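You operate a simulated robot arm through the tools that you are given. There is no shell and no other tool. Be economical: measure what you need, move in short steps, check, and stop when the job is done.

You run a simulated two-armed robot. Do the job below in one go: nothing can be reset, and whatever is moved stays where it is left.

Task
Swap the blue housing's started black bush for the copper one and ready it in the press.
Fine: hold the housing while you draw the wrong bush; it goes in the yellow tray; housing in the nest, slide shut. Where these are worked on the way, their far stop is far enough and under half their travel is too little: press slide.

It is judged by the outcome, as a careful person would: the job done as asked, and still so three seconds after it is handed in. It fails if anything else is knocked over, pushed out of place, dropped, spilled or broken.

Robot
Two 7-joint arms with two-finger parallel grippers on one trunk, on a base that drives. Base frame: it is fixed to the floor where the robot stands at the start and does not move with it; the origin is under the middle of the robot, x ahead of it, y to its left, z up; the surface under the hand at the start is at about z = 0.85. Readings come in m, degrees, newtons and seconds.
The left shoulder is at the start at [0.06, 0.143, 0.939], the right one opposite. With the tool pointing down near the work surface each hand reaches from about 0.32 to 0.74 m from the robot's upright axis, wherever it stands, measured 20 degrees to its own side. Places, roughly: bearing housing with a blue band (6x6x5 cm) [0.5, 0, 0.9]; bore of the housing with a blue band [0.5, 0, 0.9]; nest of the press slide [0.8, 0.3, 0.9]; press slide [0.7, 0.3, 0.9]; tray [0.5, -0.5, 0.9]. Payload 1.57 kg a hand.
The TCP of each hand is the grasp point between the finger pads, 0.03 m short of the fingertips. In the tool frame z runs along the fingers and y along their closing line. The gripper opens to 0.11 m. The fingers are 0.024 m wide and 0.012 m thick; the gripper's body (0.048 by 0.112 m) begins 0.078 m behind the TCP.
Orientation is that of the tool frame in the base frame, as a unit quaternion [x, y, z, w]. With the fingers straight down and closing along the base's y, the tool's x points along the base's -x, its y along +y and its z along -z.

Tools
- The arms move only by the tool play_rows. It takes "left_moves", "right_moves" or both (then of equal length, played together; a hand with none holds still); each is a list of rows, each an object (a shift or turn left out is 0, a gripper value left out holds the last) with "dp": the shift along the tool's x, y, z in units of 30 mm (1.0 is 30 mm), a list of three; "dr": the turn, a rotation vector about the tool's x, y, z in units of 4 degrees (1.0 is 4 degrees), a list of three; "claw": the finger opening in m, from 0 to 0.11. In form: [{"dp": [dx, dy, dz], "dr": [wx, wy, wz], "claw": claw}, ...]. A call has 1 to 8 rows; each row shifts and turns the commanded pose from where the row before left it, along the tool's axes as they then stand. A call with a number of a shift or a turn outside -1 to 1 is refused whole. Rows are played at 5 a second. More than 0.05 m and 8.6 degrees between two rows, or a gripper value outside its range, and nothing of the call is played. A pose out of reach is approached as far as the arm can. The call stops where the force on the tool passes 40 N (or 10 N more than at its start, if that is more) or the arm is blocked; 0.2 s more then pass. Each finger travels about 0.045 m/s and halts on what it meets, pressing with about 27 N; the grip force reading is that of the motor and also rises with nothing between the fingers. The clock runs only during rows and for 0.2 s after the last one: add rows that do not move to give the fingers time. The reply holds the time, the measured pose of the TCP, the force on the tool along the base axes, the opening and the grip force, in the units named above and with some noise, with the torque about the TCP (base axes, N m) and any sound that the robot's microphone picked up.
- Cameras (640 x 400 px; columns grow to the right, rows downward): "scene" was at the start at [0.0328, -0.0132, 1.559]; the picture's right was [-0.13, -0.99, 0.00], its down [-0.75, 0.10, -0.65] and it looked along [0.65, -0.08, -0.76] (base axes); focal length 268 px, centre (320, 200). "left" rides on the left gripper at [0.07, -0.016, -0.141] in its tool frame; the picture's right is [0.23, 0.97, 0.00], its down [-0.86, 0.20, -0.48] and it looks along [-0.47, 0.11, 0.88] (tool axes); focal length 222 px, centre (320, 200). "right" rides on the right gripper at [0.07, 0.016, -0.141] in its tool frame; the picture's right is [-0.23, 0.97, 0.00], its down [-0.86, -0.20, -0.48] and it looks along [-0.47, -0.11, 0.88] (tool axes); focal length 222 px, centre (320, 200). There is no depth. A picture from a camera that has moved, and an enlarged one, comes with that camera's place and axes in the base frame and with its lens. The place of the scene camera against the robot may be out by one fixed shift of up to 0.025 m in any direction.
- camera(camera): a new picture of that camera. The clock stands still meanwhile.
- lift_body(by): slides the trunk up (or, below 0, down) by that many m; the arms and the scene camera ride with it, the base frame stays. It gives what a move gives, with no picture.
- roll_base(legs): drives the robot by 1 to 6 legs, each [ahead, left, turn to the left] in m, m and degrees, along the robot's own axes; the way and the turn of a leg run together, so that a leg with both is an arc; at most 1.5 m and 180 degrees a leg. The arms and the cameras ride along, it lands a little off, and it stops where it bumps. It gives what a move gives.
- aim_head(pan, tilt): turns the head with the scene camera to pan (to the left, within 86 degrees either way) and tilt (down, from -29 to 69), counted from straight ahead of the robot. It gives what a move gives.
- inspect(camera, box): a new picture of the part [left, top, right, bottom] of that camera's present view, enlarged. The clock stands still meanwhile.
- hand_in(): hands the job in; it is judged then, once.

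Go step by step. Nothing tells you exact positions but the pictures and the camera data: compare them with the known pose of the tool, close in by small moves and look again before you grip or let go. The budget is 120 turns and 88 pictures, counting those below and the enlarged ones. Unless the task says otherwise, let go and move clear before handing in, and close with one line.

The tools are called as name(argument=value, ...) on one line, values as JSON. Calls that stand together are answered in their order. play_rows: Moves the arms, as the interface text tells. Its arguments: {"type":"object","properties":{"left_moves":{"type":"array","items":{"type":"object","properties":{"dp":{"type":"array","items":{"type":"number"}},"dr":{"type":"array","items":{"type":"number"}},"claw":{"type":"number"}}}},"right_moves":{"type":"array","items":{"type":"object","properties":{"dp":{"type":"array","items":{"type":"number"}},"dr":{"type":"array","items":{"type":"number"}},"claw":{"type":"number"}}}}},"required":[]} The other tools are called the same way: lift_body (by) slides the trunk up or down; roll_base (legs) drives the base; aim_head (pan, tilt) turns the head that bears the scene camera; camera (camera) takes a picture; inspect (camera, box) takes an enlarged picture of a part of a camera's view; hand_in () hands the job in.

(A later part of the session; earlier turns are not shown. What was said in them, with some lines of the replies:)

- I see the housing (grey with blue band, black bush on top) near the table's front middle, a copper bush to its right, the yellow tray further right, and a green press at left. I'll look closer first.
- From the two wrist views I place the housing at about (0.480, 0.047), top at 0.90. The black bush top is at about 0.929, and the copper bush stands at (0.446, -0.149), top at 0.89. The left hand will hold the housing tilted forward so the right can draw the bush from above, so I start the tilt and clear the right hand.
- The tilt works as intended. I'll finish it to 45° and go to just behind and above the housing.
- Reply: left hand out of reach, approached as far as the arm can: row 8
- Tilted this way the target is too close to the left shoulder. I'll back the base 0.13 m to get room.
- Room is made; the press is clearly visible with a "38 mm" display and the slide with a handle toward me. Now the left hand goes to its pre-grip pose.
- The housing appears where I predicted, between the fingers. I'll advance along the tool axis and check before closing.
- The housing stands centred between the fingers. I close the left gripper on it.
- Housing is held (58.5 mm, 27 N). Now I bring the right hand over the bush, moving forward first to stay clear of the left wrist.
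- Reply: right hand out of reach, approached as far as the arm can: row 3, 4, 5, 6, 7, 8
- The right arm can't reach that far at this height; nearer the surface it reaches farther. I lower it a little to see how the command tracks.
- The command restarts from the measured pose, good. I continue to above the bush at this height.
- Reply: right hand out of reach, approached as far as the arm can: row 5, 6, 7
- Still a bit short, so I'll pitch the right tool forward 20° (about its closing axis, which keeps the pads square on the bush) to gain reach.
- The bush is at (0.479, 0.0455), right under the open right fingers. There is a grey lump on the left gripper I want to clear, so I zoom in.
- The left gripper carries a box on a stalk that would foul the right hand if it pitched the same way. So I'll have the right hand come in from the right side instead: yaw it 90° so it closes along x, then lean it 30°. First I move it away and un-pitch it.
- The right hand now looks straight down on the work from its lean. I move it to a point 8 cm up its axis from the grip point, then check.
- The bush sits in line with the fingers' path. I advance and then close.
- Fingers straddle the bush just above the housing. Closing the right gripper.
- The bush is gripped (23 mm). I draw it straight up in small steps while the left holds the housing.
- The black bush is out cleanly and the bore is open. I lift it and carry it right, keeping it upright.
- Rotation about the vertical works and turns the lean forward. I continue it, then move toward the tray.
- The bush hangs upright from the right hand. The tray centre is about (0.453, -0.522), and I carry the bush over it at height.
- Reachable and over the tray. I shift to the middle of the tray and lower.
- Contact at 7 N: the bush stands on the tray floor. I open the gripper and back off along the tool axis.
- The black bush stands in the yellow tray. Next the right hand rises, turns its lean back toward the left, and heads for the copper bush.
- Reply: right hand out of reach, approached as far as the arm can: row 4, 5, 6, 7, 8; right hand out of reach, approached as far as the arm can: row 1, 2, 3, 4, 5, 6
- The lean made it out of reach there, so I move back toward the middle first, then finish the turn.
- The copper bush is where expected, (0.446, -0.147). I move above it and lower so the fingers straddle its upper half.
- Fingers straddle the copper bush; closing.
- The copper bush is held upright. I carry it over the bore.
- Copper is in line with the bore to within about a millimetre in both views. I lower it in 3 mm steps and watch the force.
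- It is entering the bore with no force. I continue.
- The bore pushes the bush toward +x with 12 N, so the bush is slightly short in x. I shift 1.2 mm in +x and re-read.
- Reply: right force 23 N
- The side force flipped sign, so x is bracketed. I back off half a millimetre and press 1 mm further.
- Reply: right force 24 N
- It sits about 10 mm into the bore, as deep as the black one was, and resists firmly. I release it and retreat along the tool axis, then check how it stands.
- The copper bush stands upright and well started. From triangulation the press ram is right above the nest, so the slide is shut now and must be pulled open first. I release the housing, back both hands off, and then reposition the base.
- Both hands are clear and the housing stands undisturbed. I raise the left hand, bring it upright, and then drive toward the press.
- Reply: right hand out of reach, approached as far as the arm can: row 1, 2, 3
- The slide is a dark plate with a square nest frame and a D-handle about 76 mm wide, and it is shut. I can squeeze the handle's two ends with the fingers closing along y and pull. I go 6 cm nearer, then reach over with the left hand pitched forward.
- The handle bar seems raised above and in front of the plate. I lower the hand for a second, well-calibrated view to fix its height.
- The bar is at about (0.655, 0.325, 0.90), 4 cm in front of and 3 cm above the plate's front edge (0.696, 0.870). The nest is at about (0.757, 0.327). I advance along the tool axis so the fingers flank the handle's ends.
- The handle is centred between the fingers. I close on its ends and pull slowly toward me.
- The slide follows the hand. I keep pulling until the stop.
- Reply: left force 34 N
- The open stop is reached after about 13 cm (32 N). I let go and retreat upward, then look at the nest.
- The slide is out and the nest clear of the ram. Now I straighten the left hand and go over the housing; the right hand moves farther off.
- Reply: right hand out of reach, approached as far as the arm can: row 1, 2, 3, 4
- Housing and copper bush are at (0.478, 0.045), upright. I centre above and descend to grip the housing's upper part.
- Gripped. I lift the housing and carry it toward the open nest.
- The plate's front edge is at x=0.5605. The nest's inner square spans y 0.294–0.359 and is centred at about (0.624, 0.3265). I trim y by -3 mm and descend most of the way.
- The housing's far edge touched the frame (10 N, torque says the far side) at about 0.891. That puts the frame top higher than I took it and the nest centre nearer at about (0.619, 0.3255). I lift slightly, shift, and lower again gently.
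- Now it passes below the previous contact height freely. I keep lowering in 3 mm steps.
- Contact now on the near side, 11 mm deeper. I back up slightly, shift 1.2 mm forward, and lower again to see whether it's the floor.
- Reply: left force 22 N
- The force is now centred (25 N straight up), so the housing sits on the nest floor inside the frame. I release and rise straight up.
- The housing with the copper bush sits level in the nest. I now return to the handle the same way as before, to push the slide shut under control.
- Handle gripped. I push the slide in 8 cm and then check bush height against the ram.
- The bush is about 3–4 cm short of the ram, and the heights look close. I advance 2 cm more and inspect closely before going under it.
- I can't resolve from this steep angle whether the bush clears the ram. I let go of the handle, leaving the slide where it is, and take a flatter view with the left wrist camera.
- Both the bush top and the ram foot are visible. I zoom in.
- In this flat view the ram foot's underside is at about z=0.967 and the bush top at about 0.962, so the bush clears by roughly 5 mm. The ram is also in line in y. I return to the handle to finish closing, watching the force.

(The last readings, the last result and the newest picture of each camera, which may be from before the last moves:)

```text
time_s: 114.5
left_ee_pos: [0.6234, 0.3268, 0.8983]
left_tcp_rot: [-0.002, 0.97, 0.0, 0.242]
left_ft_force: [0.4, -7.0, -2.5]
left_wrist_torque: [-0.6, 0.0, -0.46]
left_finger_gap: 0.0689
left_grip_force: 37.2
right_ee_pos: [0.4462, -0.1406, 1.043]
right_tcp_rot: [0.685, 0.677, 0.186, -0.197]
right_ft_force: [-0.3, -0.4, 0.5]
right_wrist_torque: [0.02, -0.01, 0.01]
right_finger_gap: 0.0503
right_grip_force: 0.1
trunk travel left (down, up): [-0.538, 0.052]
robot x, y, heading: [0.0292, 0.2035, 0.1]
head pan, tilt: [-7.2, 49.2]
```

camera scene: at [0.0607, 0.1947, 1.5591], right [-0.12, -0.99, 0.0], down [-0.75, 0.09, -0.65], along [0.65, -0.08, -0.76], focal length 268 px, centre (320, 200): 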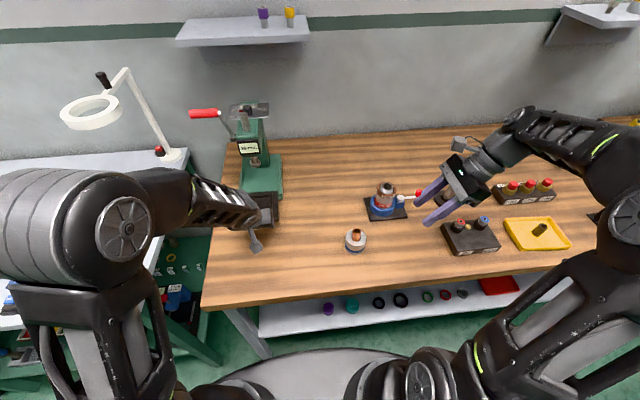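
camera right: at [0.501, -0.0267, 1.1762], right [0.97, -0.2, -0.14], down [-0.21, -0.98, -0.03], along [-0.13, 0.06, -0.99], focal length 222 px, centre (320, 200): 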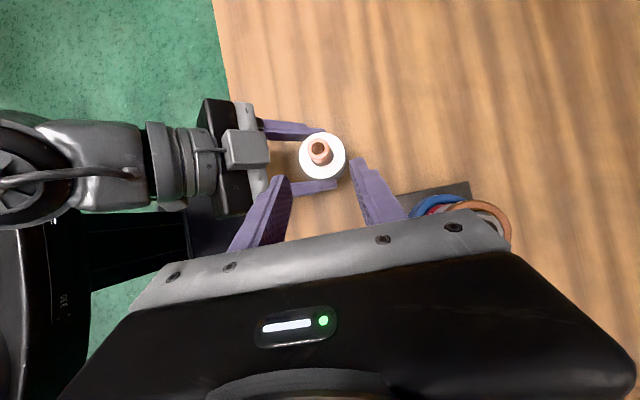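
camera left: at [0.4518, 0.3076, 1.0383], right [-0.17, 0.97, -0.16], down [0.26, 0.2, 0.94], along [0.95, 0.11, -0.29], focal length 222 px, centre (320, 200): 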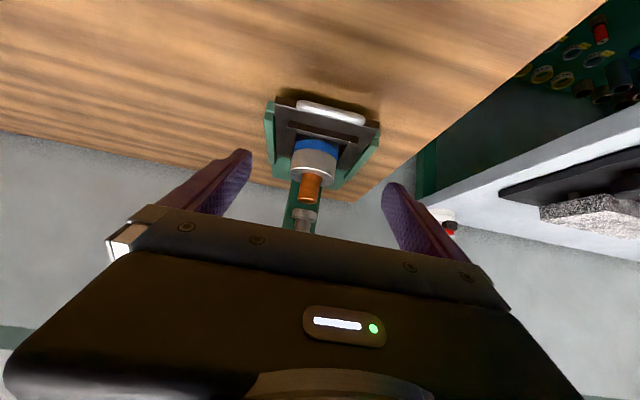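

Handle gripped again. I push 2 cm in 4 mm steps, which takes the bush under the ram's near edge.

play_rows(left_moves=[{"dp": [-0.118, 0, 0.062]}, {"dp": [-0.118, 0, 0.062]}, {"dp": [-0.118, 0, 0.062]}, {"dp": [-0.118, 0, 0.062]}, {"dp": [-0.118, 0, 0.062]}, {}])

inspect(camera="scene", box=[250, 145, 300, 185])

```text
time_s: 115.9
left_ee_pos: [0.6428, 0.3278, 0.8993]
left_tcp_rot: [-0.002, 0.97, 0.001, 0.244]
left_ft_force: [0.4, -13.0, 5.3]
left_wrist_torque: [-0.1, 0.61, -0.68]
left_finger_gap: 0.0689
left_grip_force: 45.0
right_ee_pos: [0.4468, -0.1403, 1.0436]
right_tcp_rot: [0.685, 0.677, 0.187, -0.196]
right_ft_force: [-0.2, -0.3, 0.2]
right_wrist_torque: [0.02, -0.01, -0.01]
right_finger_gap: 0.05
right_grip_force: 0.0
trunk travel left (down, up): [-0.538, 0.052]
robot x, y, heading: [0.0261, 0.2071, 0.4]
head pan, tilt: [-7.2, 49.2]
```

```text
10.00 times, centred on (275, 165) of scene
camera zoom: at [0.0608, 0.1926, 1.5591], right [-0.12, -0.99, 0.0], down [-0.75, 0.09, -0.65], along [0.65, -0.08, -0.76], focal length 2675 px, centre (770, 550)
```

zoom: 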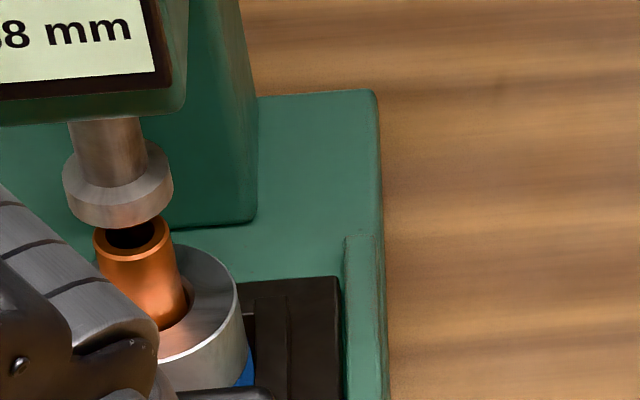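

The bush's far rim is already passing under the ram foot with no resistance. I ease the sideways load and push on to the stop.

play_rows(left_moves=[{"dp": [-0.118, -0.04, 0.062]}, {"dp": [-0.118, 0, 0.062]}, {"dp": [-0.118, 0, 0.062]}, {"dp": [-0.118, 0, 0.062]}, {}])

```text
time_s: 117.1
left_ee_pos: [0.6544, 0.326, 0.8984]
left_tcp_rot: [-0.003, 0.97, 0.003, 0.242]
left_ft_force: [-27.2, -6.9, 13.6]
left_wrist_torque: [-0.6, 0.73, -0.72]
left_finger_gap: 0.0688
left_grip_force: 44.9
right_ee_pos: [0.4421, -0.1395, 1.0469]
right_tcp_rot: [0.684, 0.677, 0.187, -0.195]
right_ft_force: [-0.2, -0.9, 0.6]
right_wrist_torque: [-0.01, -0.05, -0.02]
right_finger_gap: 0.05
right_grip_force: 0.1
trunk travel left (down, up): [-0.538, 0.052]
robot x, y, heading: [0.0244, 0.2102, 0.3]
head pan, tilt: [-7.2, 49.2]
```

inspect(camera="scene", box=[240, 140, 300, 190])

```text
8.00 times, centred on (270, 165) of scene
camera zoom: at [0.056, 0.1933, 1.5593], right [-0.12, -0.99, 0.0], down [-0.75, 0.09, -0.66], along [0.65, -0.08, -0.75], focal length 2140 px, centre (720, 480)
```

zoom: 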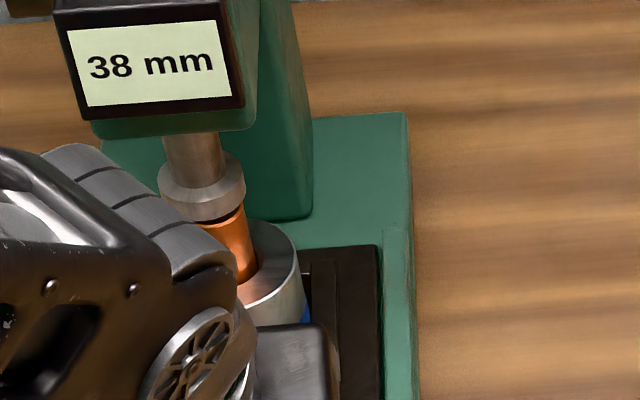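

play_rows(left_moves=[{"dp": [-0.118, 0, 0.062]}, {"dp": [-0.06, 0, 0.03]}, {}])

```text
time_s: 117.5
left_ee_pos: [0.6547, 0.3269, 0.8976]
left_tcp_rot: [-0.002, 0.971, 0.003, 0.239]
left_ft_force: [-20.7, 1.4, 20.7]
left_wrist_torque: [-0.12, 0.75, -0.44]
left_finger_gap: 0.069
left_grip_force: 45.5
right_ee_pos: [0.4441, -0.1399, 1.0456]
right_tcp_rot: [0.684, 0.678, 0.186, -0.195]
right_ft_force: [-0.9, -0.2, 0.4]
right_wrist_torque: [-0.03, 0.0, 0.02]
right_finger_gap: 0.0501
right_grip_force: 0.0
trunk travel left (down, up): [-0.538, 0.052]
robot x, y, heading: [0.0291, 0.208, 0.3]
head pan, tilt: [-7.2, 49.2]
stopped in row 2 (left hand): the force on the tool passed its limit at 42 N (the readings are from after the stop); the commanded pose is now the measured one
```

It stops firmly at 42 N. I release the handle, back off, and compare with the slide's original shut position.

play_rows(left_moves=[{"claw": 0.11}, {}, {}, {"dp": [0, 0, -0.8]}, {"dp": [0, 0, -0.9]}, {"dp": [0, 0, -0.9]}, {"dp": [0, 0, -0.9]}, {"dp": [0, 0, -0.7]}])

inspect(camera="left", box=[240, 70, 400, 210])

```text
time_s: 119.3
left_ee_pos: [0.5978, 0.3262, 1.0063]
left_tcp_rot: [-0.003, 0.971, 0.002, 0.238]
left_ft_force: [-0.2, -0.8, 0.5]
left_wrist_torque: [-0.01, -0.03, 0.0]
left_finger_gap: 0.11
left_grip_force: 0.1
right_ee_pos: [0.4463, -0.1386, 1.044]
right_tcp_rot: [0.684, 0.677, 0.186, -0.196]
right_ft_force: [0.9, 0.5, 1.1]
right_wrist_torque: [-0.02, 0.04, -0.01]
right_finger_gap: 0.0502
right_grip_force: 0.1
trunk travel left (down, up): [-0.538, 0.052]
robot x, y, heading: [0.0288, 0.2088, 0.5]
head pan, tilt: [-7.2, 49.2]
```

```text
2.86 times, centred on (320, 140) of left
camera zoom: at [0.4713, 0.3072, 1.1012], right [-0.21, 0.97, -0.1], down [0.54, 0.2, 0.82], along [0.82, 0.12, -0.56], focal length 635 px, centre (320, 371)
```

zoom: 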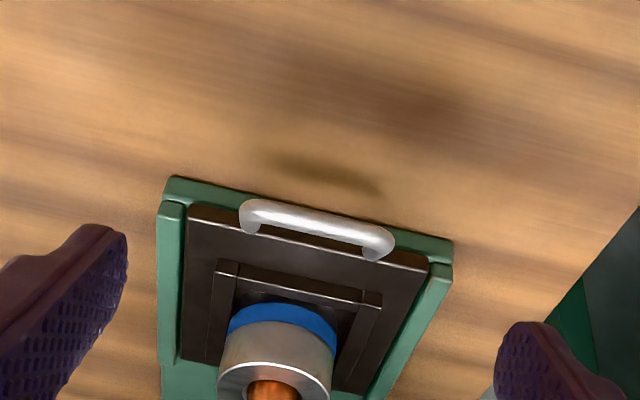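

The slide plate, rails and handle line up exactly as in the original shut picture, so the slide is fully home. I draw the left hand back clear and take a last look.

play_rows(left_moves=[{"dp": [0.7, -0.5, -0.7]}, {"dp": [0.9, -0.5, -0.3]}, {"dp": [0.9, -0.5, -0.3]}, {"dp": [0.9, -0.5, -0.3]}, {}])

camera(camera="scene")

inspect(camera="scene", box=[220, 110, 310, 200])

```text
time_s: 120.5
left_ee_pos: [0.4889, 0.2643, 1.0026]
left_tcp_rot: [-0.003, 0.971, 0.002, 0.239]
left_ft_force: [0.6, 0.5, 0.3]
left_wrist_torque: [0.01, 0.01, 0.04]
left_finger_gap: 0.1098
left_grip_force: 0.0
right_ee_pos: [0.4453, -0.1392, 1.0454]
right_tcp_rot: [0.684, 0.678, 0.186, -0.196]
right_ft_force: [0.1, 0.0, 0.1]
right_wrist_torque: [-0.04, 0.0, 0.01]
right_finger_gap: 0.0501
right_grip_force: 0.1
trunk travel left (down, up): [-0.538, 0.052]
robot x, y, heading: [0.027, 0.2085, 0.3]
head pan, tilt: [-7.2, 49.2]
```

```text
6 pictures are left
camera scene: at [0.0609, 0.1945, 1.559], right [-0.12, -0.99, 0.0], down [-0.75, 0.09, -0.65], along [0.65, -0.08, -0.76], focal length 268 px, centre (320, 200)
```

scene: 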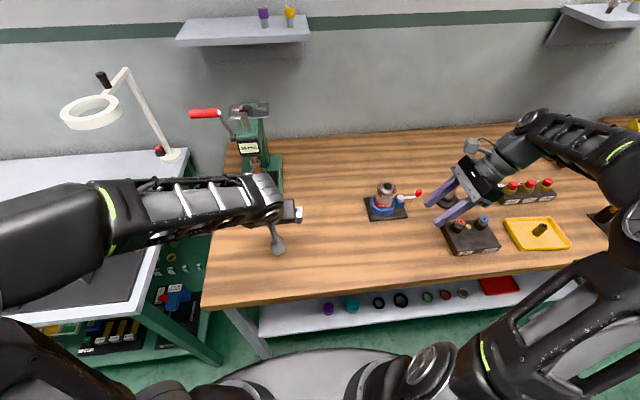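

```text
4.44 times, centred on (265, 155) of scene
camera zoom: at [0.0609, 0.1945, 1.559], right [-0.12, -0.99, 0.0], down [-0.75, 0.09, -0.65], along [0.65, -0.08, -0.76], focal length 1189 px, centre (564, 400)
```

zoom: 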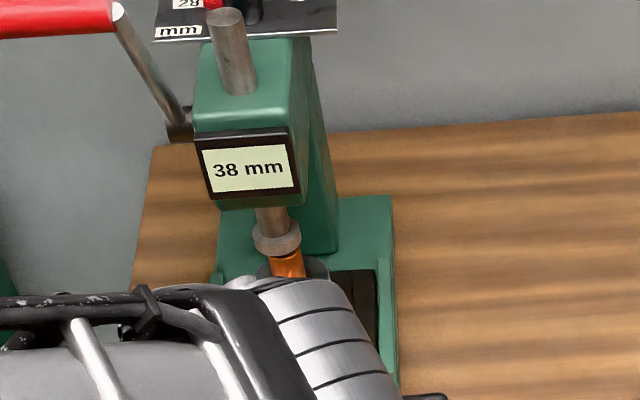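

Everything is in place: the black bush stands in the yellow tray, the housing with the copper bush is in the nest under the ram, the slide is shut, and both hands are clear. I hand it in.

hand_in()

```text
The job is handed in.
```

The job is done and handed in: the black bush is in the yellow tray, and the copper bush is started about 10 mm into the blue housing. The housing sits in the press nest with the slide pushed shut to its stop.
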